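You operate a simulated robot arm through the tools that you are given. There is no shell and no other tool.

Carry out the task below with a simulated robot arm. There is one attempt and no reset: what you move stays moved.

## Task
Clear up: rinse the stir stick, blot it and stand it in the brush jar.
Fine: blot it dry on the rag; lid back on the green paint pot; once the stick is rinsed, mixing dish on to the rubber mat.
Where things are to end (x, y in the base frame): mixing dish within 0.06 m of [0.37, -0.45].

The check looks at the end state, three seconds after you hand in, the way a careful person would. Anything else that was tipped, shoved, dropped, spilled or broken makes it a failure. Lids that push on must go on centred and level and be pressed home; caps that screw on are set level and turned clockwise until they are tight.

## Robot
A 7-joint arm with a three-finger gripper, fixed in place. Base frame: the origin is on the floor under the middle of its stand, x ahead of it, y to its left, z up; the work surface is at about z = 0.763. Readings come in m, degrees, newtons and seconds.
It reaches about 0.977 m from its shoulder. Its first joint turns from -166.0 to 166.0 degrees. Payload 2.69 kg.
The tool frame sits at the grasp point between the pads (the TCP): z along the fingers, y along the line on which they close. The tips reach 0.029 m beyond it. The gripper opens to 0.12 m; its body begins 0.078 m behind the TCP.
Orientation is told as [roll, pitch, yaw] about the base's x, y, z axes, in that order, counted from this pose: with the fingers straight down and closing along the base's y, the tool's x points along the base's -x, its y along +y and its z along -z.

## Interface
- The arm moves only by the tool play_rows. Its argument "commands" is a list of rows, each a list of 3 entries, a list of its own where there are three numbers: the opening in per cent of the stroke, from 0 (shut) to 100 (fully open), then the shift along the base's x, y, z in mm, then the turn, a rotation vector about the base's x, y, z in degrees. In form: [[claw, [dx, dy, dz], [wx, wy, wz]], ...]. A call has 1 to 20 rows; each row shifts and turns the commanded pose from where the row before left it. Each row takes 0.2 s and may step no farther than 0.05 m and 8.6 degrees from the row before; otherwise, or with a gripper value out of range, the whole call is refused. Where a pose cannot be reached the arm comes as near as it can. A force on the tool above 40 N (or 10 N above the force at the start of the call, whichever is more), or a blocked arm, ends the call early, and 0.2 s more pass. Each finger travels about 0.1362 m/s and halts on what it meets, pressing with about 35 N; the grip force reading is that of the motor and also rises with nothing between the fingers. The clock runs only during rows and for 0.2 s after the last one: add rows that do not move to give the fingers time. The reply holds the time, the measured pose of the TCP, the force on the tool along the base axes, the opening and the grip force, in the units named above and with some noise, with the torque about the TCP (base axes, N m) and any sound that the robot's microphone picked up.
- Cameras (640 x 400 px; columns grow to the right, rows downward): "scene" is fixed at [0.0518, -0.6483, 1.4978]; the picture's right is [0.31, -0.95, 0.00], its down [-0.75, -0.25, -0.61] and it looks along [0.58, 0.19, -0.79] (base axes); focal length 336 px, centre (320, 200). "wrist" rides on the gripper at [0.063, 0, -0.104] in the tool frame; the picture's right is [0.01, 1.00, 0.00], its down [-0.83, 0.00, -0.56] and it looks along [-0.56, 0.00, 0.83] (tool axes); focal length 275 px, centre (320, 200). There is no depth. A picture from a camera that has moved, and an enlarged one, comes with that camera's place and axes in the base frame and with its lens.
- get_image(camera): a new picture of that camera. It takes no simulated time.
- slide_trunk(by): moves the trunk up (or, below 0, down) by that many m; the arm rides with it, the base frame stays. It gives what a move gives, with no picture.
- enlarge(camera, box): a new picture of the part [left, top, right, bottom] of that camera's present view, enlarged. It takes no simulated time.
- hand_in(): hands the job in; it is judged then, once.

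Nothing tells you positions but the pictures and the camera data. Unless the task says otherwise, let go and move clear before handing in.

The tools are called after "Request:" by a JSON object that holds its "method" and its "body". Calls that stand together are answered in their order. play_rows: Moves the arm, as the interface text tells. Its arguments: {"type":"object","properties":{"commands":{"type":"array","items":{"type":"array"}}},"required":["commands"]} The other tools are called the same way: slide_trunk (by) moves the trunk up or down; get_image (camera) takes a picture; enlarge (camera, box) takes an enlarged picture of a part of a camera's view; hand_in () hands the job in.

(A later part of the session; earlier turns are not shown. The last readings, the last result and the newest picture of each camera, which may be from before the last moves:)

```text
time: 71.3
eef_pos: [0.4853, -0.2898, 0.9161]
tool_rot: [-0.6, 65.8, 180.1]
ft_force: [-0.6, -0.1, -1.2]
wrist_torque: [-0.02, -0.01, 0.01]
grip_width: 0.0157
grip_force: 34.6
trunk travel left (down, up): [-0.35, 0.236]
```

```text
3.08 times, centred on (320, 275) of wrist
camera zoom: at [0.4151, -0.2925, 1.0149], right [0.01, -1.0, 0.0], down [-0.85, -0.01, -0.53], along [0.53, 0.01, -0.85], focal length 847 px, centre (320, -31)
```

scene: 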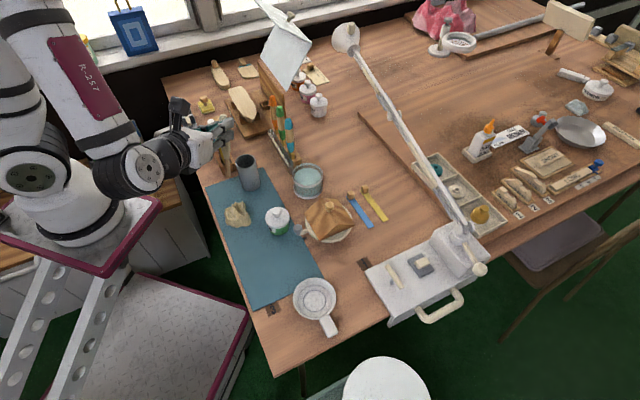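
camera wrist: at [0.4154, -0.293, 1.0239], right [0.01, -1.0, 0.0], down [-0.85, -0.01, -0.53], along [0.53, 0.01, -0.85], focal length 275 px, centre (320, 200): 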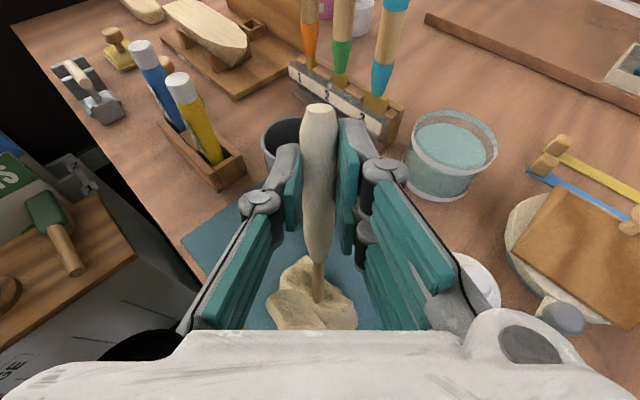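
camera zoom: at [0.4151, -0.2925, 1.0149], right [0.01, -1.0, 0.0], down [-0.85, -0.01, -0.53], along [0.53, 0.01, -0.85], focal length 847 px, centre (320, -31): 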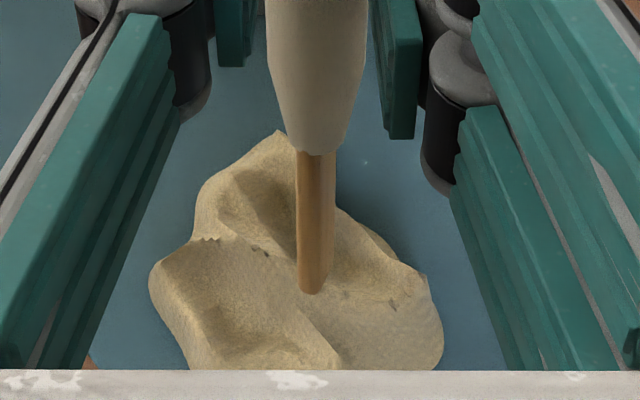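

I'll lower in 1 mm increments to a light contact and hold it.

Request:
{"method": "play_rows", "body": {"commands": [[0, [0, 0, -1.5], [0, 0, 0]], [0, [0, 0, 0], [0, 0, 0]]]}}

Request:
{"method": "play_rows", "body": {"commands": [[0, [0, 0, -1], [0, 0, 0]], [0, [0, 0, 0], [0, 0, 0]]]}}

```text
time: 72.0
eef_pos: [0.4844, -0.2915, 0.9144]
tool_rot: [-0.6, 65.8, -180.0]
ft_force: [0.8, -0.2, 5.9]
wrist_torque: [0.04, 0.05, 0.02]
grip_width: 0.0157
grip_force: 34.8
trunk travel left (down, up): [-0.35, 0.236]
```

```text
time: 72.5
eef_pos: [0.484, -0.2906, 0.914]
tool_rot: [-0.6, 65.7, -179.9]
ft_force: [2.4, -1.2, 19.6]
wrist_torque: [-0.04, 0.1, 0.01]
grip_width: 0.0157
grip_force: 34.9
trunk travel left (down, up): [-0.35, 0.236]
```

Contact is about 20 N and steady. I'll hold it for 2 s and compare the colour.

Request:
{"method": "play_rows", "body": {"commands": [[0, [0, 0, 0], [0, 0, 0]], [0, [0, 0, 0], [0, 0, 0]], [0, [0, 0, 0], [0, 0, 0]], [0, [0, 0, 0], [0, 0, 0]], [0, [0, 0, 0], [0, 0, 0]], [0, [0, 0, 0], [0, 0, 0]], [0, [0, 0, 0], [0, 0, 0]], [0, [0, 0, 0], [0, 0, 0]], [0, [0, 0, 0], [0, 0, 0]], [0, [0, 0, 0], [0, 0, 0]]]}}

Request:
{"method": "enlarge", "body": {"camera": "wrist", "box": [240, 210, 400, 340]}}

Request:
{"method": "enlarge", "body": {"camera": "scene", "box": [200, 160, 280, 240]}}

```text
time: 74.8
eef_pos: [0.4838, -0.2909, 0.9122]
tool_rot: [-0.6, 65.7, 179.9]
ft_force: [0.4, 0.8, 10.2]
wrist_torque: [0.03, 0.17, 0.0]
grip_width: 0.0157
grip_force: 35.0
trunk travel left (down, up): [-0.35, 0.236]
```

```text
3.08 times, centred on (320, 275) of wrist
camera zoom: at [0.4144, -0.2926, 1.0119], right [0.01, -1.0, 0.0], down [-0.85, -0.01, -0.53], along [0.53, 0.01, -0.85], focal length 847 px, centre (320, -31)
```

zoom: 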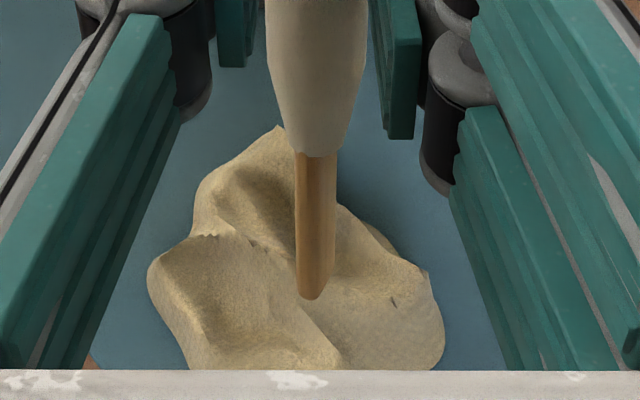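

```text
5.00 times, centred on (240, 200) of scene
camera zoom: at [0.0518, -0.6483, 1.4978], right [0.31, -0.95, 0.0], down [-0.75, -0.25, -0.61], along [0.58, 0.19, -0.79], focal length 1679 px, centre (720, 200)
```

zoom: 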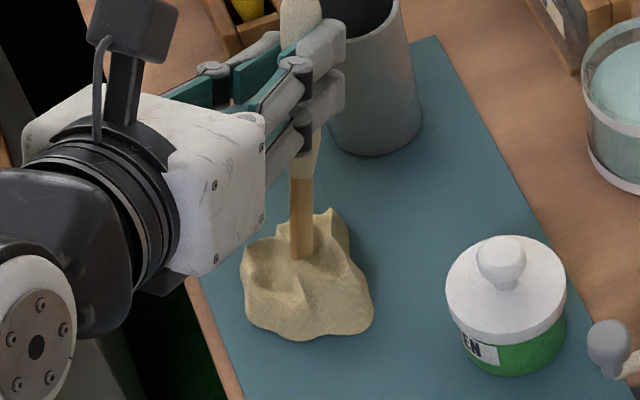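

The stick is lightening. I'll lift and dab once more at a neighbouring spot, then compare.

Request:
{"method": "play_rows", "body": {"commands": [[0, [0, 0, 8], [0, 0, 0]], [0, [10, -4, 0], [0, 0, 0]], [0, [0, 0, -5], [0, 0, 0]], [0, [0, 0, 0], [0, 0, 0]]]}}

Request:
{"method": "play_rows", "body": {"commands": [[0, [0, 0, -2], [0, 0, 0]], [0, [0, 0, 0], [0, 0, 0]]]}}

Request:
{"method": "enlarge", "body": {"camera": "wrist", "box": [240, 210, 400, 340]}}

```text
time: 75.8
eef_pos: [0.4939, -0.2959, 0.9157]
tool_rot: [-0.6, 65.6, 179.9]
ft_force: [0.0, 0.5, -0.7]
wrist_torque: [0.01, -0.03, 0.0]
grip_width: 0.0152
grip_force: 35.0
trunk travel left (down, up): [-0.35, 0.236]
```

```text
time: 76.3
eef_pos: [0.4945, -0.2956, 0.914]
tool_rot: [-0.5, 65.7, 180.0]
ft_force: [0.5, -0.2, 0.6]
wrist_torque: [0.01, 0.03, -0.01]
grip_width: 0.0157
grip_force: 34.5
trunk travel left (down, up): [-0.35, 0.236]
```

```text
3.08 times, centred on (320, 275) of wrist
camera zoom: at [0.4251, -0.2967, 1.0137], right [0.01, -1.0, 0.0], down [-0.85, -0.01, -0.53], along [0.53, 0.01, -0.85], focal length 847 px, centre (320, -31)
```

zoom: 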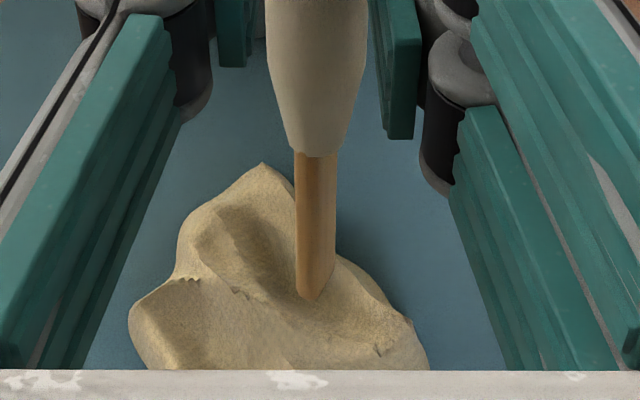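

Not touching at this spot yet; lowering a little more.

Request:
{"method": "play_rows", "body": {"commands": [[0, [0, 0, -2], [0, 0, 0]], [0, [0, 0, 0], [0, 0, 0]]]}}

Request:
{"method": "play_rows", "body": {"commands": [[0, [0, 0, -1.5], [0, 0, 0]], [0, [0, 0, 0], [0, 0, 0]]]}}

```text
time: 77.0
eef_pos: [0.4938, -0.2954, 0.9125]
tool_rot: [-0.6, 65.8, 180.0]
ft_force: [-0.1, 0.3, -0.9]
wrist_torque: [0.01, 0.02, 0.01]
grip_width: 0.0153
grip_force: 35.2
trunk travel left (down, up): [-0.35, 0.236]
```

```text
time: 77.5
eef_pos: [0.4938, -0.2961, 0.911]
tool_rot: [-0.5, 65.9, -179.9]
ft_force: [1.9, -0.6, 5.1]
wrist_torque: [-0.1, -0.07, 0.0]
grip_width: 0.015
grip_force: 35.0
trunk travel left (down, up): [-0.35, 0.236]
```

Light contact; I'll add a bit of pressure and hold.

Request:
{"method": "play_rows", "body": {"commands": [[0, [0, 0, -0.6], [0, 0, 0]], [0, [0, 0, 0], [0, 0, 0]], [0, [0, 0, 0], [0, 0, 0]], [0, [0, 0, 0], [0, 0, 0]], [0, [0, 0, 0], [0, 0, 0]], [0, [0, 0, 0], [0, 0, 0]], [0, [0, 0, 0], [0, 0, 0]], [0, [0, 0, 0], [0, 0, 0]], [0, [0, 0, 0], [0, 0, 0]], [0, [0, 0, 0], [0, 0, 0]]]}}

Request:
{"method": "enlarge", "body": {"camera": "wrist", "box": [280, 240, 360, 310]}}

Request:
{"method": "enlarge", "body": {"camera": "scene", "box": [210, 160, 270, 230]}}

```text
time: 79.8
eef_pos: [0.495, -0.2956, 0.9117]
tool_rot: [-0.6, 65.7, 179.9]
ft_force: [3.2, -1.6, 12.0]
wrist_torque: [-0.02, -0.11, 0.07]
grip_width: 0.0155
grip_force: 34.9
trunk travel left (down, up): [-0.35, 0.236]
```

```text
5.71 times, centred on (320, 275) of wrist
camera zoom: at [0.4249, -0.297, 1.0097], right [0.01, -1.0, 0.0], down [-0.85, -0.01, -0.53], along [0.53, 0.01, -0.85], focal length 1573 px, centre (320, -229)
```

zoom: 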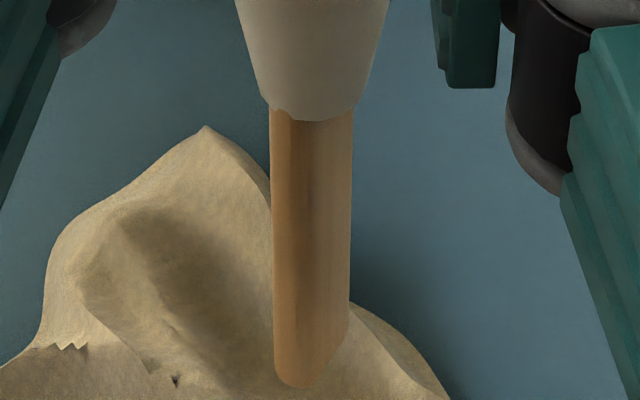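

```text
5.71 times, centred on (240, 195) of scene
camera zoom: at [0.0518, -0.6483, 1.4978], right [0.31, -0.95, 0.0], down [-0.75, -0.25, -0.61], along [0.58, 0.19, -0.79], focal length 1919 px, centre (777, 229)
```

zoom: 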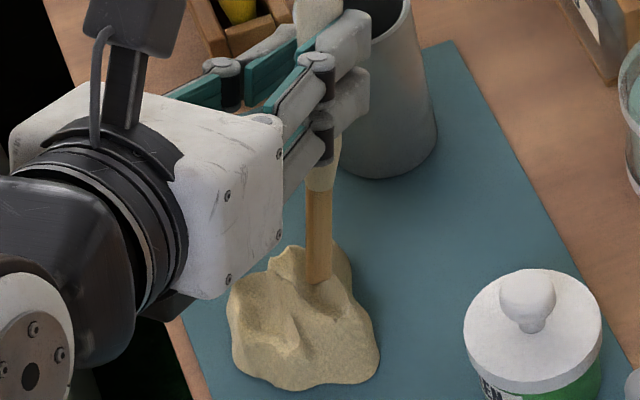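

The stick now looks uniformly light tan. I'll lift it clear into the light to judge whether it is dry.

Request:
{"method": "play_rows", "body": {"commands": [[0, [0, 0, 10], [0, 0, 0]], [0, [0, 0, 30], [0, 0, 0]], [0, [0, 0, 40], [0, 0, 0]], [0, [0, 0, 40], [0, 0, 0]], [0, [0, 0, 0], [0, 0, 0]]]}}

Request:
{"method": "get_image", "body": {"camera": "wrist"}}

Request:
{"method": "enlarge", "body": {"camera": "scene", "box": [200, 100, 290, 210]}}

Request:
{"method": "enlarge", "body": {"camera": "wrist", "box": [270, 90, 370, 320]}}

```text
time: 81.0
eef_pos: [0.4958, -0.2963, 1.0299]
tool_rot: [-0.7, 65.8, 180.0]
ft_force: [0.3, -0.1, -0.2]
wrist_torque: [0.0, 0.0, -0.02]
grip_width: 0.0157
grip_force: 35.1
trunk travel left (down, up): [-0.35, 0.236]
```

```text
taken
camera wrist: at [0.4262, -0.2972, 1.1295], right [0.01, -1.0, 0.0], down [-0.85, -0.01, -0.53], along [0.53, 0.01, -0.85], focal length 275 px, centre (320, 200)
```

wrist: 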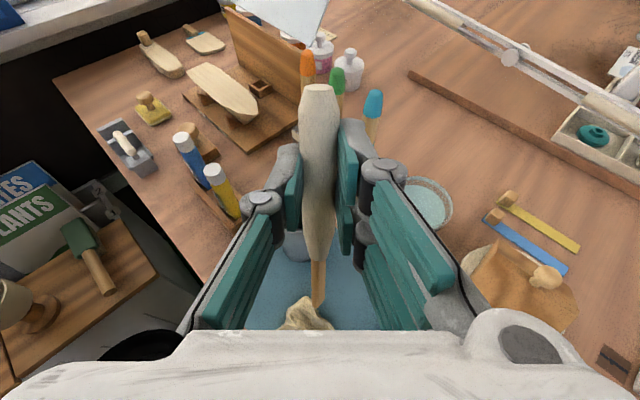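

```text
3.64 times, centred on (245, 155) of scene
camera zoom: at [0.0518, -0.6483, 1.4978], right [0.31, -0.95, 0.0], down [-0.75, -0.25, -0.61], along [0.58, 0.19, -0.79], focal length 1221 px, centre (593, 364)
```

zoom: 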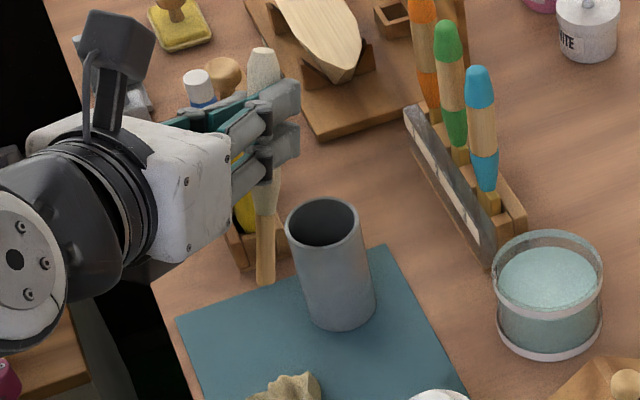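

```text
1.74 times, centred on (320, 205) of wrist
camera zoom: at [0.4262, -0.2972, 1.1295], right [0.01, -1.0, 0.0], down [-0.85, -0.01, -0.53], along [0.53, 0.01, -0.85], focal length 479 px, centre (320, 191)
```

zoom: 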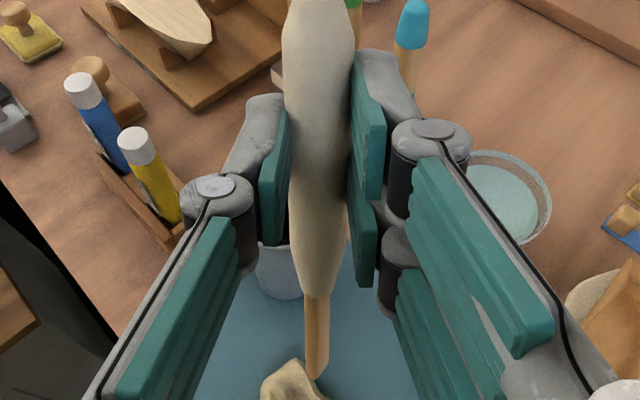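

The rinsed end is now uniformly light, dry-looking wood. Next I'll bring the stick over the jar, pitching the hand 14° further so the stick hangs closer to upright.

Request:
{"method": "play_rows", "body": {"commands": [[0, [20, 6, 5], [0, -4, 0]], [0, [30, 9, 5], [0, -5, 0]], [0, [31, 9, 0], [0, -5.2, 0]], [0, [0, 0, 0], [0, 0, 0]], [0, [0, 0, 0], [0, 0, 0]]]}}

Request:
{"method": "get_image", "body": {"camera": "wrist"}}

Request:
{"method": "enlarge", "body": {"camera": "scene", "box": [160, 80, 320, 210]}}

```text
time: 82.2
eef_pos: [0.5751, -0.2816, 1.0432]
tool_rot: [-0.8, 79.9, 179.9]
ft_force: [0.2, -0.2, -0.6]
wrist_torque: [0.0, 0.01, 0.0]
grip_width: 0.0165
grip_force: 35.6
out of reach, approached as far as the arm can: row 3
trunk travel left (down, up): [-0.35, 0.236]
```

```text
taken
camera wrist: at [0.4832, -0.2828, 1.1224], right [0.01, -1.0, 0.0], down [-0.69, -0.01, -0.72], along [0.72, 0.01, -0.69], focal length 275 px, centre (320, 200)
```

wrist: 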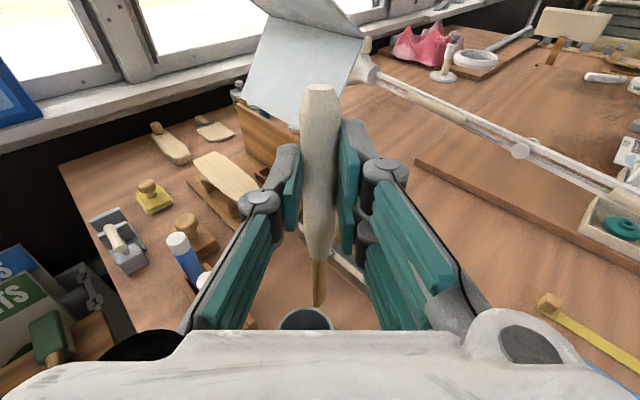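

```text
3.08 times, centred on (240, 145) of scene
camera zoom: at [0.0518, -0.6483, 1.4978], right [0.31, -0.95, 0.0], down [-0.75, -0.25, -0.61], along [0.58, 0.19, -0.79], focal length 1033 px, centre (566, 369)
```

zoom: 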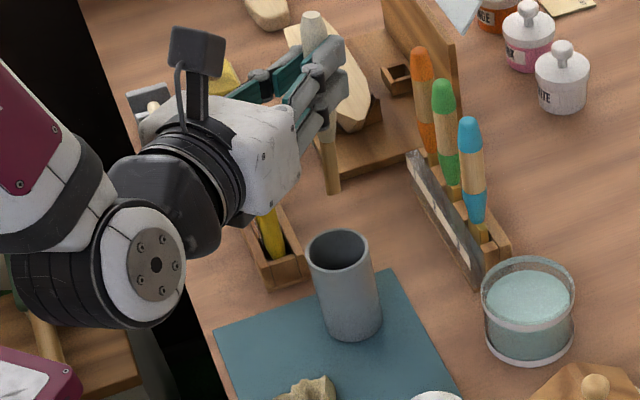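

The arm reached a limit at this yaw, about 10 mm short in y. I'll turn the hand back 10° in yaw to regain range and then centre over the jar.

Request:
{"method": "play_rows", "body": {"commands": [[0, [0, 0, 0], [0, 0, -5]], [0, [0, 0, 0], [0, 0, -5]], [0, [0, 0, 0], [0, 0, 0]], [0, [0, 0, 0], [0, 0, 0]]]}}

Request:
{"method": "enlarge", "body": {"camera": "scene", "box": [200, 80, 300, 200]}}

```text
time: 83.2
eef_pos: [0.5819, -0.3212, 1.0467]
tool_rot: [-0.8, 79.9, 169.9]
ft_force: [-0.7, 0.2, -0.5]
wrist_torque: [-0.03, 0.03, 0.0]
grip_width: 0.0165
grip_force: 35.1
out of reach, approached as far as the arm can: row 1, 2
trunk travel left (down, up): [-0.35, 0.236]
```

```text
3.33 times, centred on (250, 140) of scene
camera zoom: at [0.0518, -0.6483, 1.4978], right [0.31, -0.95, 0.0], down [-0.75, -0.25, -0.61], along [0.58, 0.19, -0.79], focal length 1119 px, centre (553, 400)
```

zoom: 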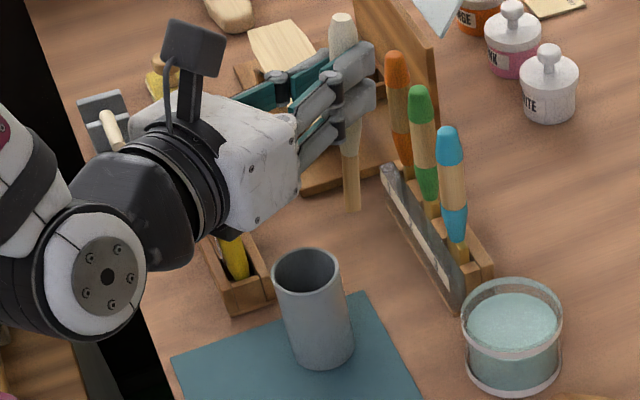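

That was the wrong direction: the arm is folding too close to the base. I'll turn the yaw the other way so the wrist moves away from the base.

Request:
{"method": "play_rows", "body": {"commands": [[0, [0, 0, 0], [0, 0, 7.5]], [0, [0, 0, 0], [0, 0, 7.5]], [0, [0, 0, 0], [0, 0, 7.5]], [0, [0, 0, 0], [0, 0, 7.5]], [0, [0, 0, 0], [0, 0, 0]]]}}

Request:
{"method": "enlarge", "body": {"camera": "scene", "box": [160, 80, 320, 210]}}

Request:
{"method": "get_image", "body": {"camera": "wrist"}}

```text
time: 84.3
eef_pos: [0.583, -0.3207, 1.0446]
tool_rot: [-0.8, 79.8, -160.2]
ft_force: [0.5, 0.0, 0.0]
wrist_torque: [-0.02, 0.0, -0.03]
grip_width: 0.0167
grip_force: 34.8
trunk travel left (down, up): [-0.35, 0.236]
```

```text
3.08 times, centred on (240, 145) of scene
camera zoom: at [0.0518, -0.6483, 1.4978], right [0.31, -0.95, 0.0], down [-0.75, -0.25, -0.61], along [0.58, 0.19, -0.79], focal length 1033 px, centre (566, 369)
```

zoom: 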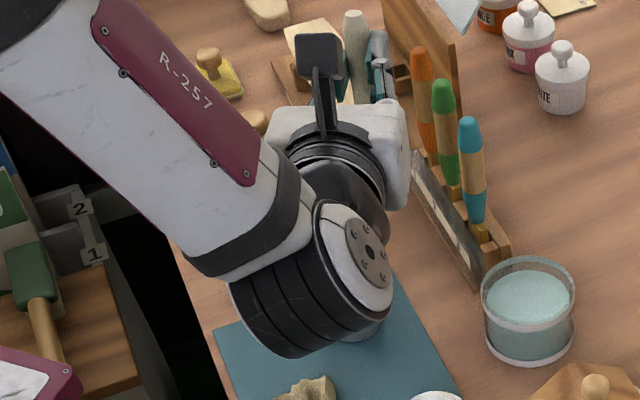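

```text
taken
camera wrist: at [0.497, -0.3526, 1.1253], right [0.35, -0.94, 0.0], down [-0.65, -0.25, -0.72], along [0.67, 0.25, -0.69], focal length 275 px, centre (320, 200)
```

wrist: 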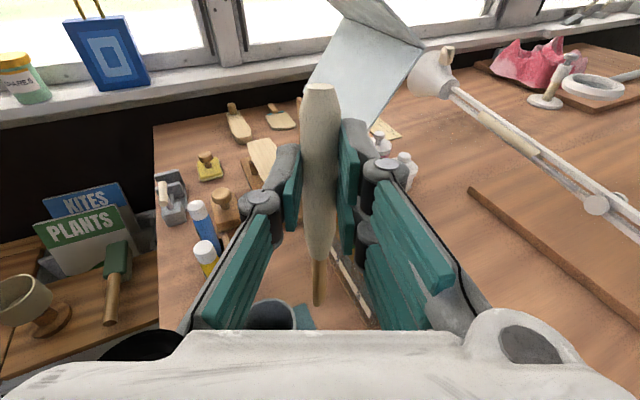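

This yaw is reachable. I'll centre the stick tip over the jar mouth at this height and verify.

Request:
{"method": "play_rows", "body": {"commands": [[0, [-3, 24, 0], [0, 0, 0]], [0, [-3, 24, 0], [0, 0, 0]], [0, [0, 0, 0], [0, 0, 0]], [0, [0, 0, 0], [0, 0, 0]]]}}

Request:
{"method": "enlarge", "body": {"camera": "scene", "box": [160, 80, 320, 210]}}

Request:
{"method": "get_image", "body": {"camera": "wrist"}}

```text
time: 85.3
eef_pos: [0.5779, -0.2722, 1.0457]
tool_rot: [-0.7, 80.0, -160.1]
ft_force: [-0.9, -1.0, -0.3]
wrist_torque: [-0.02, -0.01, 0.02]
grip_width: 0.0164
grip_force: 34.7
trunk travel left (down, up): [-0.35, 0.236]
```

```text
3.08 times, centred on (240, 145) of scene
camera zoom: at [0.0518, -0.6483, 1.4978], right [0.31, -0.95, 0.0], down [-0.75, -0.25, -0.61], along [0.58, 0.19, -0.79], focal length 1033 px, centre (566, 369)
```

zoom: 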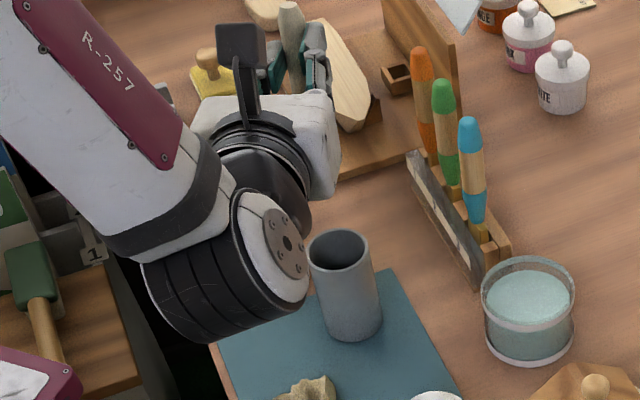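

```text
taken
camera wrist: at [0.4913, -0.305, 1.1257], right [0.35, -0.94, 0.0], down [-0.65, -0.25, -0.72], along [0.68, 0.25, -0.69], focal length 275 px, centre (320, 200)
```

wrist: 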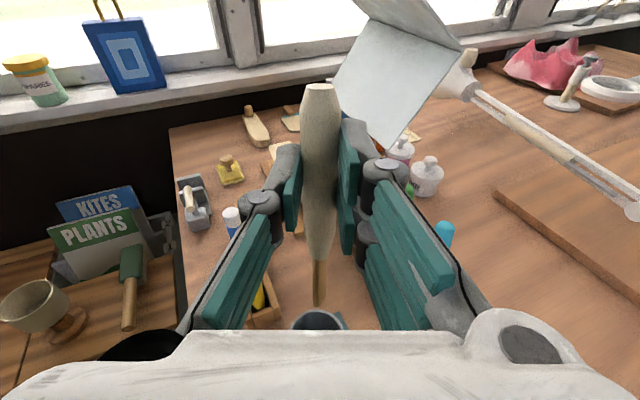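

Centred laterally. I'll lower until the tip is just above the jar rim and check in the wrist view.

Request:
{"method": "play_rows", "body": {"commands": [[0, [0, 0, -25], [0, 0, 0]], [0, [0, 0, -25], [0, 0, 0]], [0, [0, 0, -18], [0, 0, 0]], [0, [0, 0, 0], [0, 0, 0]], [0, [0, 0, 0], [0, 0, 0]]]}}

Request:
{"method": "enlarge", "body": {"camera": "wrist", "box": [240, 200, 400, 340]}}

Request:
{"method": "enlarge", "body": {"camera": "scene", "box": [160, 80, 320, 210]}}

```text
time: 86.5
eef_pos: [0.5775, -0.2714, 0.9773]
tool_rot: [-0.7, 79.9, -160.1]
ft_force: [0.5, 0.0, 0.1]
wrist_torque: [0.0, 0.04, 0.0]
grip_width: 0.0167
grip_force: 35.1
trunk travel left (down, up): [-0.35, 0.236]
```

```text
2.86 times, centred on (320, 270) of wrist
camera zoom: at [0.4913, -0.3037, 1.0571], right [0.35, -0.94, 0.0], down [-0.65, -0.25, -0.72], along [0.68, 0.25, -0.69], focal length 786 px, centre (320, 0)
```

zoom: 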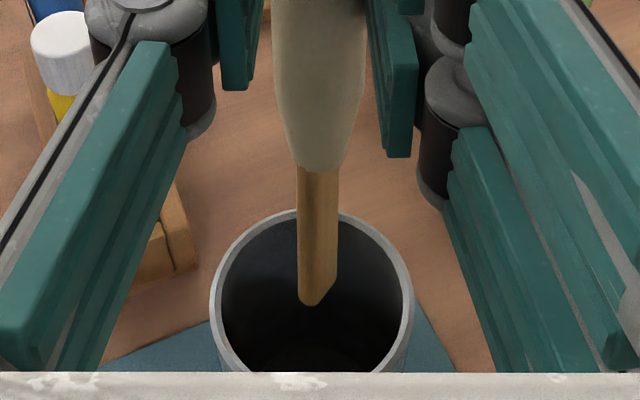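

```text
3.08 times, centred on (240, 145) of scene
camera zoom: at [0.0518, -0.6483, 1.4978], right [0.31, -0.95, 0.0], down [-0.75, -0.25, -0.61], along [0.58, 0.19, -0.79], focal length 1033 px, centre (566, 369)
```

zoom: 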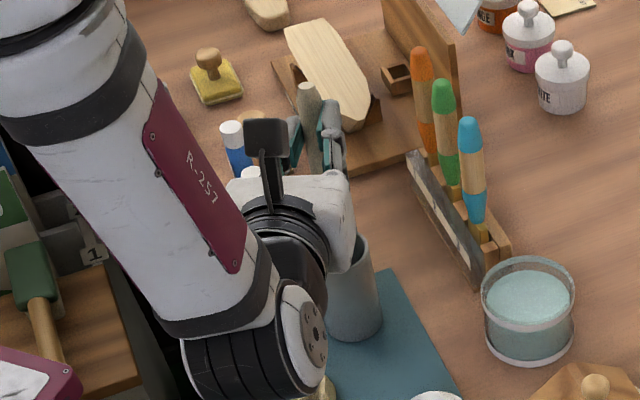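

The tip is above the jar mouth and nearly centred. I'll lower into the jar with a 1.5 mm sideways correction, watching forces.

Request:
{"method": "play_rows", "body": {"commands": [[0, [-0.5, 1.5, -15], [0, 0, 0]], [0, [0, 0, -15], [0, 0, 0]], [0, [0, 0, -15], [0, 0, 0]], [0, [0, 0, -10], [0, 0, 0]], [0, [0, 0, 0], [0, 0, 0]], [0, [0, 0, 0], [0, 0, 0]]]}}

Request:
{"method": "enlarge", "body": {"camera": "wrist", "box": [240, 200, 400, 340]}}

Request:
{"method": "get_image", "body": {"camera": "scene"}}

```text
time: 88.0
eef_pos: [0.5767, -0.2708, 0.924]
tool_rot: [-0.7, 79.8, -160.0]
ft_force: [0.2, -0.4, -0.8]
wrist_torque: [0.03, 0.01, -0.01]
grip_width: 0.0168
grip_force: 34.8
trunk travel left (down, up): [-0.35, 0.236]
```

```text
2.86 times, centred on (320, 270) of wrist
camera zoom: at [0.4914, -0.3032, 1.0027], right [0.35, -0.94, 0.0], down [-0.65, -0.25, -0.72], along [0.68, 0.25, -0.69], focal length 786 px, centre (320, 0)
```

zoom: 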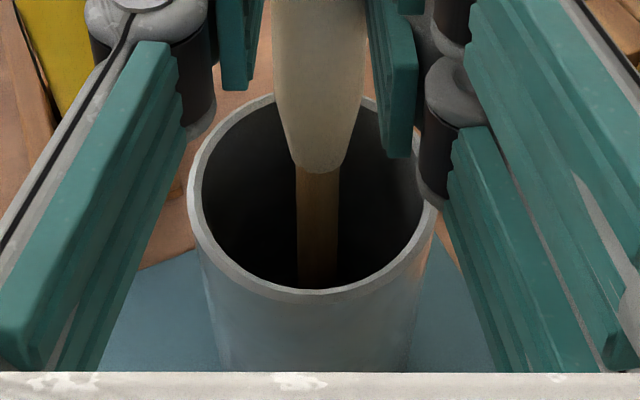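

```text
taken
```

scene: 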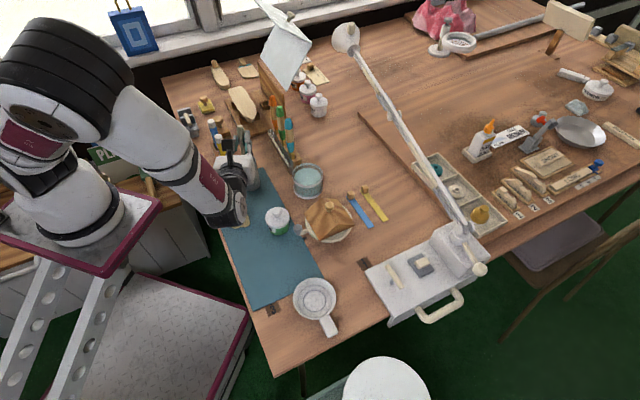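

The stick is well inside the jar with no contact force. I'll lower about 30 mm more in small steps.

Request:
{"method": "play_rows", "body": {"commands": [[0, [0, 0, -10], [0, 0, 0]], [0, [0, 0, -8], [0, 0, 0]], [0, [0, 0, 0], [0, 0, 0]]]}}

Request:
{"method": "play_rows", "body": {"commands": [[0, [0, 0, -6], [0, 0, 0]], [0, [0, 0, -4], [0, 0, 0]], [0, [0, 0, 0], [0, 0, 0]]]}}

Request:
{"method": "enlarge", "body": {"camera": "wrist", "box": [240, 200, 400, 340]}}

Request:
{"method": "enlarge", "body": {"camera": "scene", "box": [180, 110, 320, 240]}}

```text
time: 88.8
eef_pos: [0.5781, -0.2722, 0.9057]
tool_rot: [-0.5, 79.9, -159.9]
ft_force: [-0.4, 1.0, -0.6]
wrist_torque: [-0.01, 0.03, -0.01]
grip_width: 0.0167
grip_force: 34.7
trunk travel left (down, up): [-0.35, 0.236]
```

```text
time: 89.5
eef_pos: [0.5771, -0.2719, 0.8951]
tool_rot: [-0.7, 80.0, -160.0]
ft_force: [0.4, 1.1, -0.9]
wrist_torque: [0.04, -0.02, -0.03]
grip_width: 0.0165
grip_force: 34.7
trunk travel left (down, up): [-0.35, 0.236]
```

```text
2.86 times, centred on (320, 270) of wrist
camera zoom: at [0.4911, -0.3035, 0.9753], right [0.35, -0.94, 0.0], down [-0.65, -0.25, -0.72], along [0.68, 0.25, -0.69], focal length 786 px, centre (320, 0)
```

zoom: 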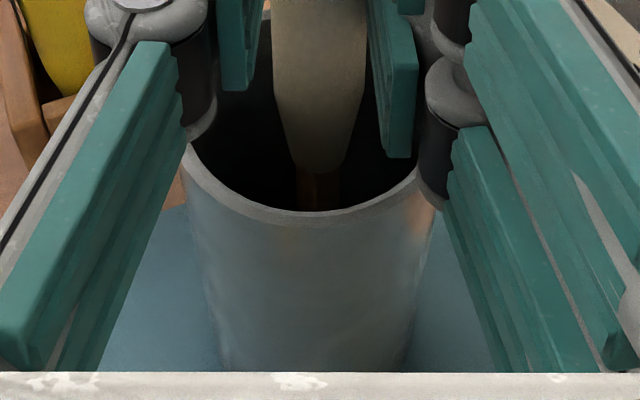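

```text
3.08 times, centred on (250, 175) of scene
camera zoom: at [0.0518, -0.6483, 1.4978], right [0.31, -0.95, 0.0], down [-0.75, -0.25, -0.61], along [0.58, 0.19, -0.79], focal length 1033 px, centre (535, 277)
```

zoom: 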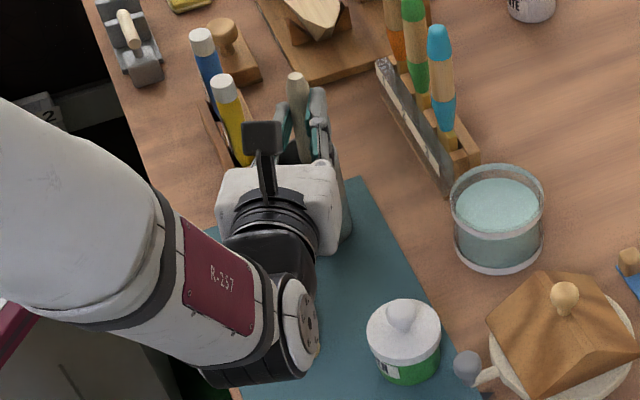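

No contact; the tip is about 1.5 cm above the jar floor and the lower fingers are just above the rim. I'll open slowly and let the stick settle.

Request:
{"method": "play_rows", "body": {"commands": [[18, [0, 0, 0], [0, 0, 0]], [22, [0, 0, 0], [0, 0, 0]], [28, [0, 0, 0], [0, 0, 0]], [34, [0, 0, 0], [0, 0, 0]], [40, [0, 0, 0], [0, 0, 0]], [40, [0, 0, 0], [0, 0, 0]], [40, [0, 0, 0], [0, 0, 0]]]}}

Request:
{"method": "get_image", "body": {"camera": "wrist"}}

Request:
{"method": "enlarge", "body": {"camera": "scene", "box": [180, 110, 320, 240]}}

```text
time: 91.2
eef_pos: [0.5777, -0.271, 0.8957]
tool_rot: [-0.8, 79.9, -160.1]
ft_force: [-0.1, -0.5, -0.8]
wrist_torque: [-0.02, 0.0, -0.01]
grip_width: 0.0478
grip_force: 0.1
trunk travel left (down, up): [-0.35, 0.236]
```

```text
taken
camera wrist: at [0.4911, -0.3035, 0.9753], right [0.35, -0.94, 0.0], down [-0.65, -0.25, -0.72], along [0.68, 0.25, -0.69], focal length 275 px, centre (320, 200)
```

wrist: 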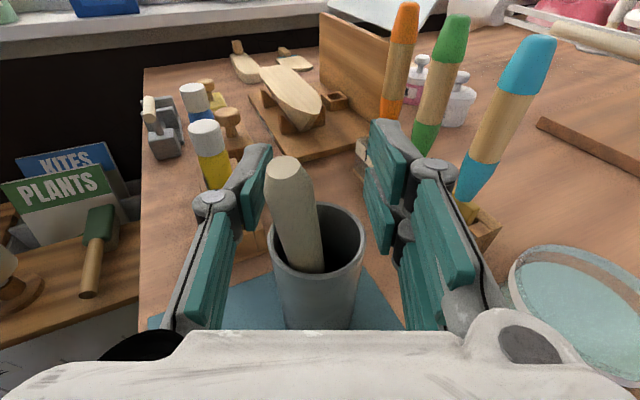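

```text
3.08 times, centred on (250, 175) of scene
camera zoom: at [0.0518, -0.6483, 1.4978], right [0.31, -0.95, 0.0], down [-0.75, -0.25, -0.61], along [0.58, 0.19, -0.79], focal length 1033 px, centre (535, 277)
```

zoom: 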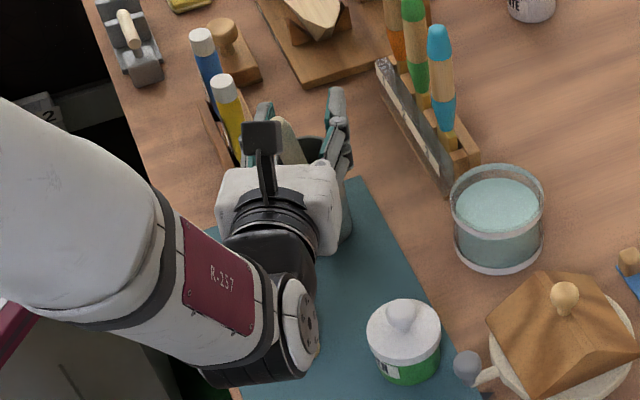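

The stick is standing in the jar, leaning toward the left finger. I'll open a bit more and back straight out.

Request:
{"method": "play_rows", "body": {"commands": [[46, [0, 0, 0], [0, 0, 0]], [52, [0, 0, 0], [0, 0, 0]], [52, [0, 0, 0], [0, 0, 0]]]}}

Request:
{"method": "enlarge", "body": {"camera": "wrist", "box": [200, 110, 440, 330]}}

```text
time: 92.0
eef_pos: [0.578, -0.2711, 0.8947]
tool_rot: [-0.8, 79.9, -160.1]
ft_force: [-0.1, -0.4, -0.3]
wrist_torque: [0.02, 0.06, 0.04]
grip_width: 0.0623
grip_force: 0.0
trunk travel left (down, up): [-0.35, 0.236]
```

```text
1.82 times, centred on (320, 220) of wrist
camera zoom: at [0.4911, -0.3035, 0.9753], right [0.35, -0.94, 0.0], down [-0.65, -0.25, -0.72], along [0.68, 0.25, -0.69], focal length 500 px, centre (320, 164)
```

zoom: 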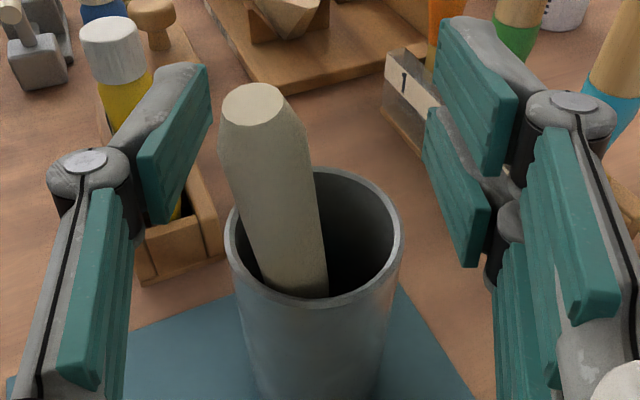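

Clear on both sides. Backing out along the finger direction and rising.

Request:
{"method": "play_rows", "body": {"commands": [[52, [-14, -5, 2], [0, 0, 0]], [52, [-19, -7, 4], [0, 0, 0]], [52, [-19, -7, 6], [0, 0, 0]], [52, [-10, -4, 15], [0, 0, 0]], [52, [0, 0, 30], [0, 0, 0]], [52, [0, 0, 0], [0, 0, 0]]]}}

Request:
{"method": "get_image", "body": {"camera": "wrist"}}

Request:
{"method": "get_image", "body": {"camera": "scene"}}

```text
time: 93.3
eef_pos: [0.515, -0.2949, 0.9526]
tool_rot: [-0.9, 79.9, -160.3]
ft_force: [-0.2, -0.4, -0.1]
wrist_torque: [0.05, 0.03, -0.02]
grip_width: 0.0624
grip_force: 0.0
trunk travel left (down, up): [-0.35, 0.236]
```

```text
taken
camera wrist: at [0.4286, -0.3267, 1.0305], right [0.35, -0.94, 0.0], down [-0.65, -0.24, -0.72], along [0.68, 0.25, -0.69], focal length 275 px, centre (320, 200)
```

wrist: 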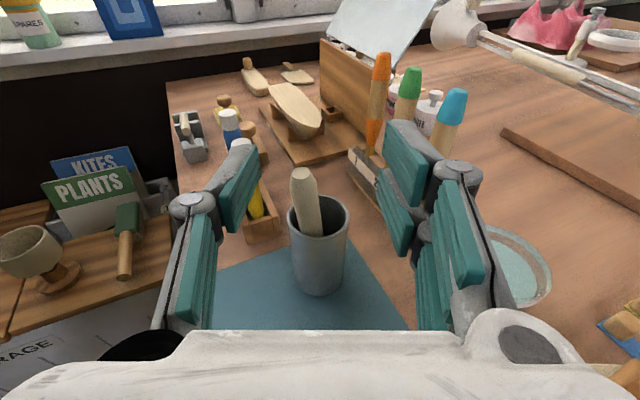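

```text
taken
```

scene: 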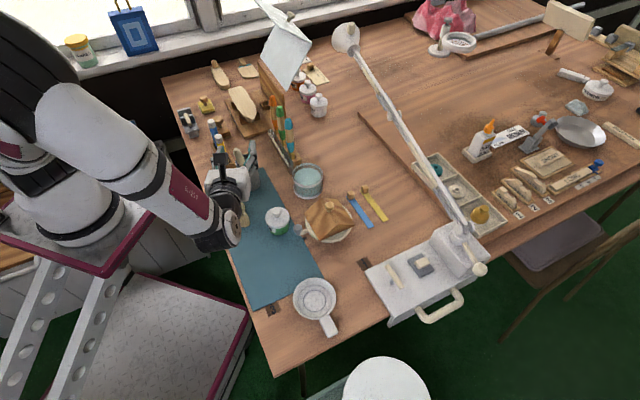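

The stick stands in the brush jar and everything is undisturbed. Now for the dish: I'll rise and bring the hand back to vertical.

Request:
{"method": "play_rows", "body": {"commands": [[52, [0, 0, 40], [0, 0, 0]], [52, [0, 0, 45], [0, 0, 0]], [60, [0, -5, 25], [-2.74, 7.5, 0]], [60, [0, -5, 0], [-2.74, 7.5, 0]], [60, [0, -5, 0], [-2.74, 7.5, 0]], [60, [0, -5, 0], [-2.74, 7.5, 0]], [60, [0, -5, 0], [-2.74, 7.5, 0]], [60, [0, -5, 0], [-2.74, 7.5, 0]], [60, [0, -5, 0], [-2.74, 7.5, 0]], [60, [0, -5, 0], [-2.74, 7.5, 0]], [60, [0, -5, 0], [-2.74, 7.5, 0]], [60, [0, -5, 0], [-2.74, 7.5, 0]], [60, [0, 0, 0], [0, 0, 0]]]}}

Request:
{"method": "get_image", "body": {"camera": "scene"}}

```text
time: 96.2
eef_pos: [0.5108, -0.3437, 1.0508]
tool_rot: [-1.9, 3.7, -160.5]
ft_force: [-1.7, -1.0, 0.5]
wrist_torque: [0.07, -0.2, -0.01]
grip_width: 0.0718
grip_force: 0.0
out of reach, approached as far as the arm can: row 11, 12
trunk travel left (down, up): [-0.35, 0.236]
```

```text
taken
```

scene: 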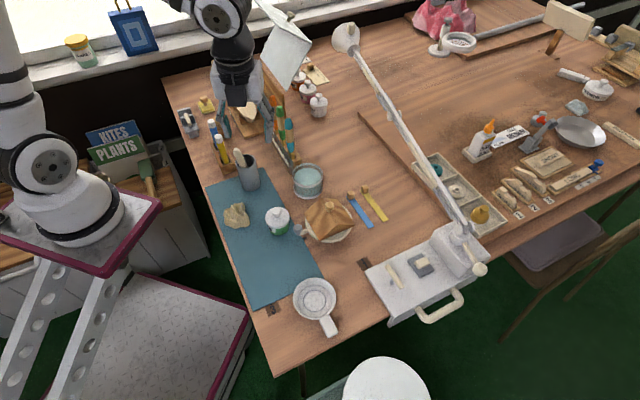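

Now I'll turn back to yaw 45° and carry the hand over the dish.

Request:
{"method": "play_rows", "body": {"commands": [[60, [0, 0, 10], [0, 0, -7.7]], [70, [0, 0, 0], [0, 0, -7.7]], [80, [0, 0, 0], [0, 0, -7.7]], [90, [0, 0, 0], [0, 0, -7.7]], [100, [0, 0, 0], [0, 0, -7.7]], [100, [0, 0, 0], [0, 0, -7.7]], [100, [0, 0, 0], [0, 0, -7.7]], [100, [-15, -16, 0], [0, 0, -7.7]], [100, [-15, -16, 0], [0, 0, -7.7]], [100, [-15, -16, 0], [0, 0, -7.7]], [100, [-15, -16, 0], [0, 0, -7.7]], [100, [-15, -16, 0], [0, 0, -7.7]], [100, [-15, -16, 0], [0, 0, -7.7]], [100, [-15, -16, 0], [0, 0, -7.7]], [100, [-15, -16, 0], [0, 0, -7.7]], [100, [-15, -16, 0], [0, 0, -7.7]], [100, [-15, -16, 0], [0, 0, -7.7]], [100, [-15, -16, 0], [0, 0, -7.7]], [100, [-15, -16, 0], [0, 0, -7.7]], [100, [-15, -16, 0], [0, 0, -7.7]]]}}

Request:
{"method": "get_image", "body": {"camera": "wrist"}}

Request:
{"method": "get_image", "body": {"camera": "scene"}}

```text
time: 100.3
eef_pos: [0.3182, -0.5517, 1.0595]
tool_rot: [-1.9, 3.6, 45.5]
ft_force: [0.2, 0.7, -0.7]
wrist_torque: [-0.02, -0.02, -0.01]
grip_width: 0.1198
grip_force: 0.1
trunk travel left (down, up): [-0.35, 0.236]
```

```text
taken
camera wrist: at [0.2772, -0.5884, 1.1661], right [-0.72, 0.69, -0.03], down [0.59, 0.63, 0.5], along [0.37, 0.34, -0.86], focal length 275 px, centre (320, 200)
```

wrist: 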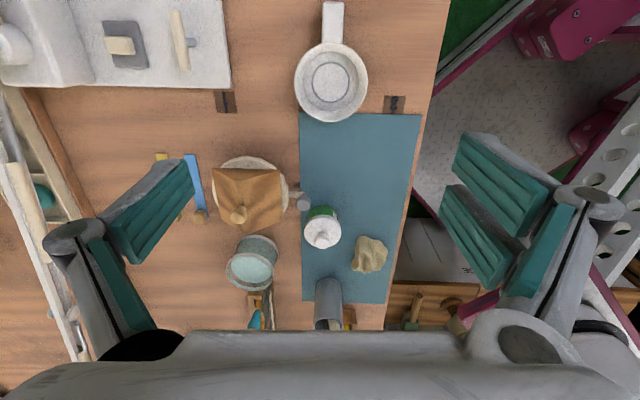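

```text
taken
```

scene: 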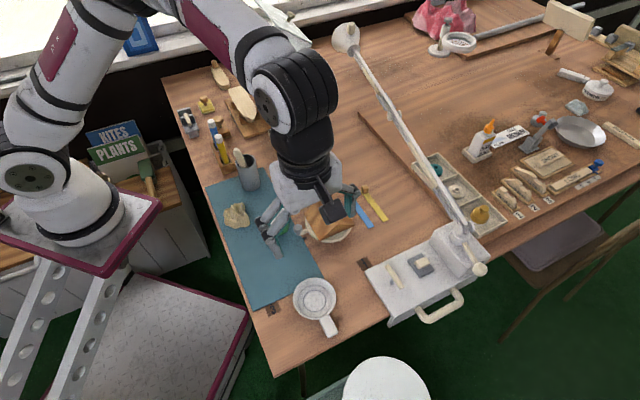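

A clear view of the dish with its lug pointing away. I'll level the hand and descend to measure the dish closely.

Request:
{"method": "play_rows", "body": {"commands": [[100, [-4, -1, -30], [3.9, -1.17, 0]], [100, [-3, 0, -40], [0, 0, -0.5]], [100, [0, 0, -40], [0, 0, 0]], [100, [0, 0, 0], [0, 0, 0]]]}}

Request:
{"method": "get_image", "body": {"camera": "wrist"}}

Request:
{"method": "enlarge", "body": {"camera": "scene", "box": [250, 240, 380, 350]}}

```text
time: 101.3
eef_pos: [0.3126, -0.5493, 0.9481]
tool_rot: [-0.2, 0.1, 45.3]
ft_force: [0.6, -0.4, -0.1]
wrist_torque: [0.01, -0.05, -0.03]
grip_width: 0.1198
grip_force: 0.0
trunk travel left (down, up): [-0.35, 0.236]
```

```text
taken
camera wrist: at [0.2672, -0.5953, 1.0511], right [-0.71, 0.7, 0.0], down [0.58, 0.59, 0.56], along [0.39, 0.4, -0.83], focal length 275 px, centre (320, 200)
```

wrist: 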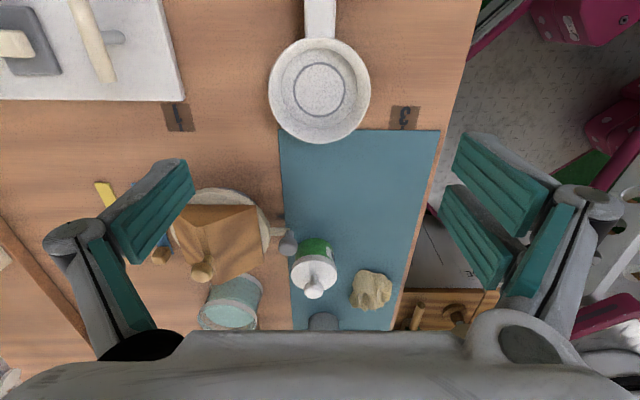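

```text
3.64 times, centred on (315, 295) of scene
camera zoom: at [0.0518, -0.6483, 1.4978], right [0.31, -0.95, 0.0], down [-0.75, -0.25, -0.61], along [0.58, 0.19, -0.79], focal length 1221 px, centre (338, -146)
```

zoom: 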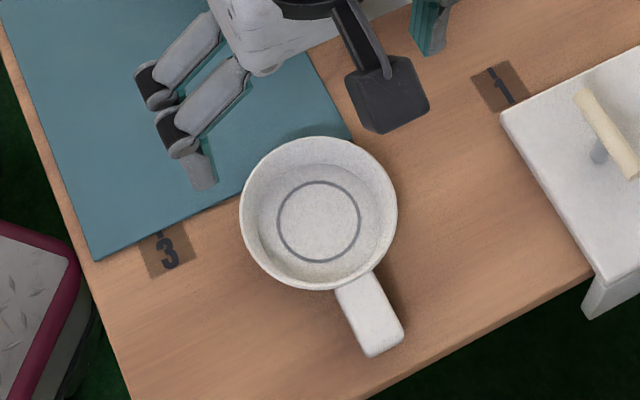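

The dish rim is centred left-right under the fingers at about (0.3075, -0.554), 0.093 m wide. I'll shift 5 mm back, go down around it and check.

Request:
{"method": "play_rows", "body": {"commands": [[100, [-5, -5, -30], [0, 0, 0]], [100, [0, 0, -35], [0, 0, 0]], [100, [0, 0, -30], [0, 0, 0]], [100, [0, 0, 0], [0, 0, 0]]]}}

Request:
{"method": "get_image", "body": {"camera": "wrist"}}

Request:
{"method": "enlarge", "body": {"camera": "scene", "box": [250, 240, 380, 350]}}

```text
time: 102.3
eef_pos: [0.3055, -0.5559, 0.8543]
tool_rot: [-0.1, 0.0, 45.3]
ft_force: [0.1, 0.2, 0.4]
wrist_torque: [0.02, -0.01, -0.02]
grip_width: 0.1199
grip_force: 0.0
trunk travel left (down, up): [-0.35, 0.236]
```

```text
taken
camera wrist: at [0.261, -0.6007, 0.9582], right [-0.71, 0.7, 0.0], down [0.58, 0.59, 0.55], along [0.39, 0.4, -0.83], focal length 275 px, centre (320, 200)
```

wrist: 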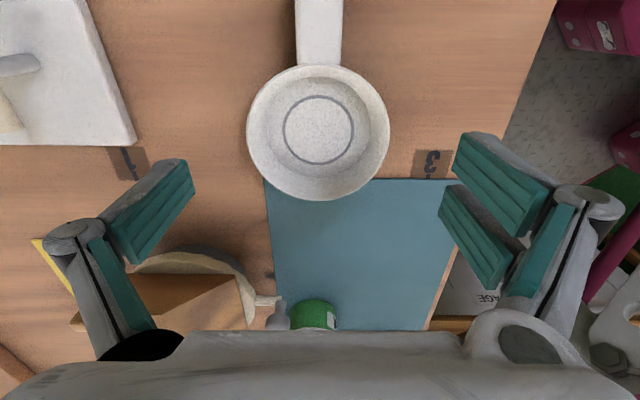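

```text
3.64 times, centred on (315, 295) of scene
camera zoom: at [0.0518, -0.6483, 1.4978], right [0.31, -0.95, 0.0], down [-0.75, -0.25, -0.61], along [0.58, 0.19, -0.79], focal length 1221 px, centre (338, -146)
```

zoom: 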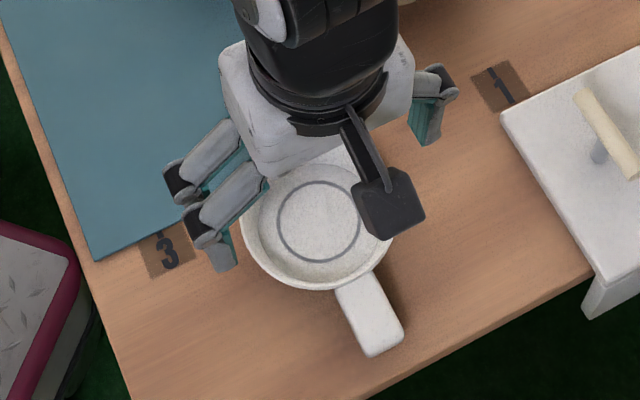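

Well centred. I'll descend the last 5 cm around the dish and close gently.

Request:
{"method": "play_rows", "body": {"commands": [[100, [-1.5, -1.5, -20], [0, 0, 0]], [100, [0, 0, -20], [0, 0, 0]], [100, [0, 0, -12], [0, 0, 0]], [100, [0, 0, 0], [0, 0, 0]]]}}

Request:
{"method": "get_image", "body": {"camera": "wrist"}}

Request:
{"method": "enlarge", "body": {"camera": "scene", "box": [250, 240, 380, 350]}}

```text
time: 103.3
eef_pos: [0.3039, -0.5571, 0.8024]
tool_rot: [-0.1, 0.1, 45.3]
ft_force: [-0.7, -0.7, 0.9]
wrist_torque: [-0.02, 0.04, -0.01]
grip_width: 0.1199
grip_force: 0.0
trunk travel left (down, up): [-0.35, 0.236]
```

```text
taken
camera wrist: at [0.2593, -0.6022, 0.9052], right [-0.71, 0.7, 0.0], down [0.58, 0.59, 0.56], along [0.39, 0.4, -0.83], focal length 275 px, centre (320, 200)
```

wrist: 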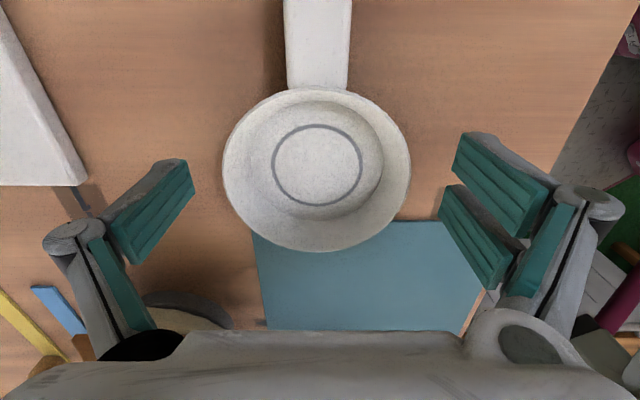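

```text
3.64 times, centred on (315, 295) of scene
camera zoom: at [0.0518, -0.6483, 1.4978], right [0.31, -0.95, 0.0], down [-0.75, -0.25, -0.61], along [0.58, 0.19, -0.79], focal length 1221 px, centre (338, -146)
```

zoom: 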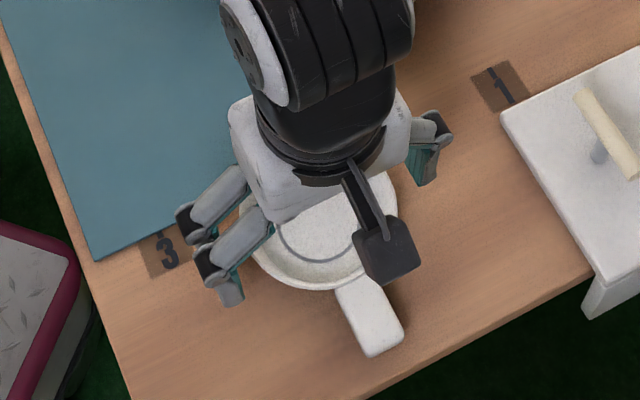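

Dish centred to within about 3 mm. A small correction, then I'll close on it.

Request:
{"method": "play_rows", "body": {"commands": [[100, [-1, -3, 0], [0, 0, 0]], [92, [0, 0, 0], [0, 0, 0]], [85, [0, 0, 0], [0, 0, 0]], [78, [0, 0, 0], [0, 0, 0]], [72, [0, 0, 0], [0, 0, 0]], [60, [0, 0, 0], [0, 0, 0]], [50, [0, 0, 0], [0, 0, 0]], [50, [0, 0, 0], [0, 0, 0]]]}}

Request:
{"method": "get_image", "body": {"camera": "wrist"}}

Request:
{"method": "enlarge", "body": {"camera": "scene", "box": [250, 240, 380, 350]}}

```text
time: 105.2
eef_pos: [0.3037, -0.5604, 0.8013]
tool_rot: [0.1, 0.0, 45.3]
ft_force: [0.1, -0.5, 0.7]
wrist_torque: [-0.03, 0.0, -0.02]
grip_width: 0.06
grip_force: 0.0
trunk travel left (down, up): [-0.35, 0.236]
```

```text
taken
camera wrist: at [0.2588, -0.6052, 0.9059], right [-0.71, 0.7, 0.0], down [0.58, 0.59, 0.56], along [0.39, 0.4, -0.83], focal length 275 px, centre (320, 200)
```

wrist: 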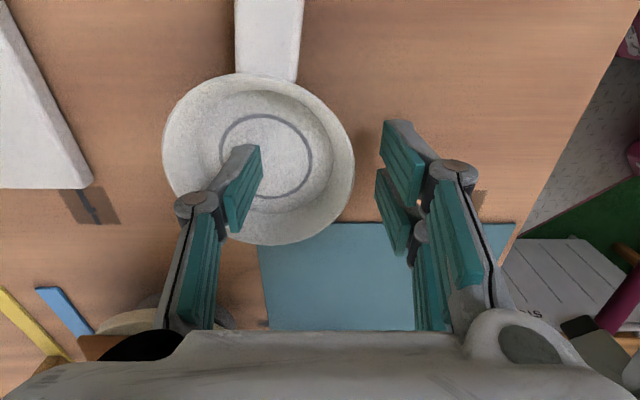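

```text
3.64 times, centred on (315, 295) of scene
camera zoom: at [0.0518, -0.6483, 1.4978], right [0.31, -0.95, 0.0], down [-0.75, -0.25, -0.61], along [0.58, 0.19, -0.79], focal length 1221 px, centre (338, -146)
```

zoom: 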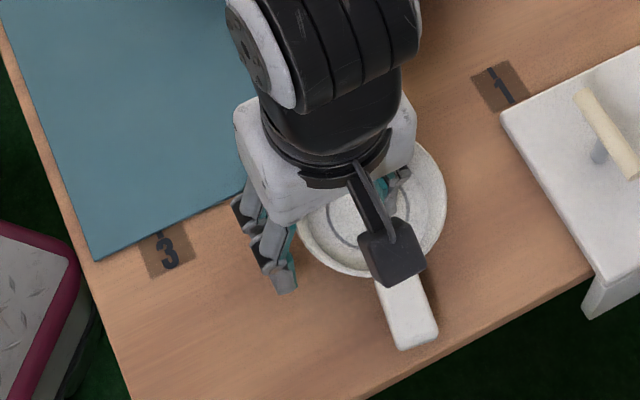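

The dish slid sideways instead of being gripped, and the single finger now sits inside the bowl. I'll look closely before doing anything else.

Request:
{"method": "enlarge", "body": {"camera": "wrist", "box": [140, 40, 460, 260]}}

Request:
{"method": "enlarge", "body": {"camera": "scene", "box": [300, 260, 380, 340]}}

```text
1.82 times, centred on (300, 150) of wrist
camera zoom: at [0.2588, -0.6052, 0.9059], right [-0.71, 0.7, 0.0], down [0.58, 0.59, 0.56], along [0.39, 0.4, -0.83], focal length 500 px, centre (356, 291)
```

zoom: 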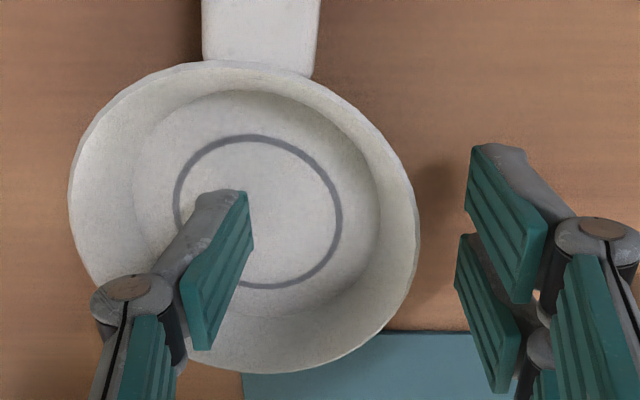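

```text
5.00 times, centred on (340, 300) of scene
camera zoom: at [0.0518, -0.6483, 1.4978], right [0.31, -0.95, 0.0], down [-0.75, -0.25, -0.61], along [0.58, 0.19, -0.79], focal length 1679 px, centre (220, -300)
```

zoom: 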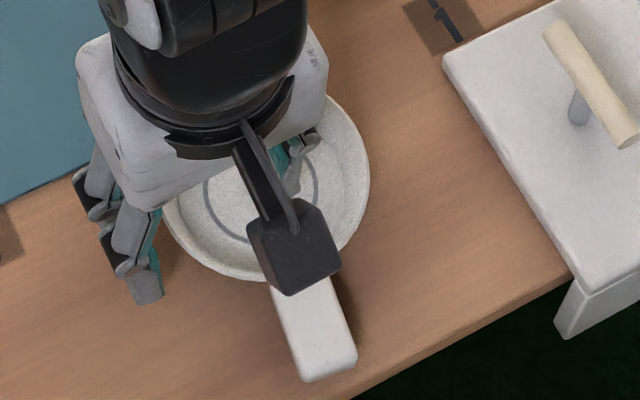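

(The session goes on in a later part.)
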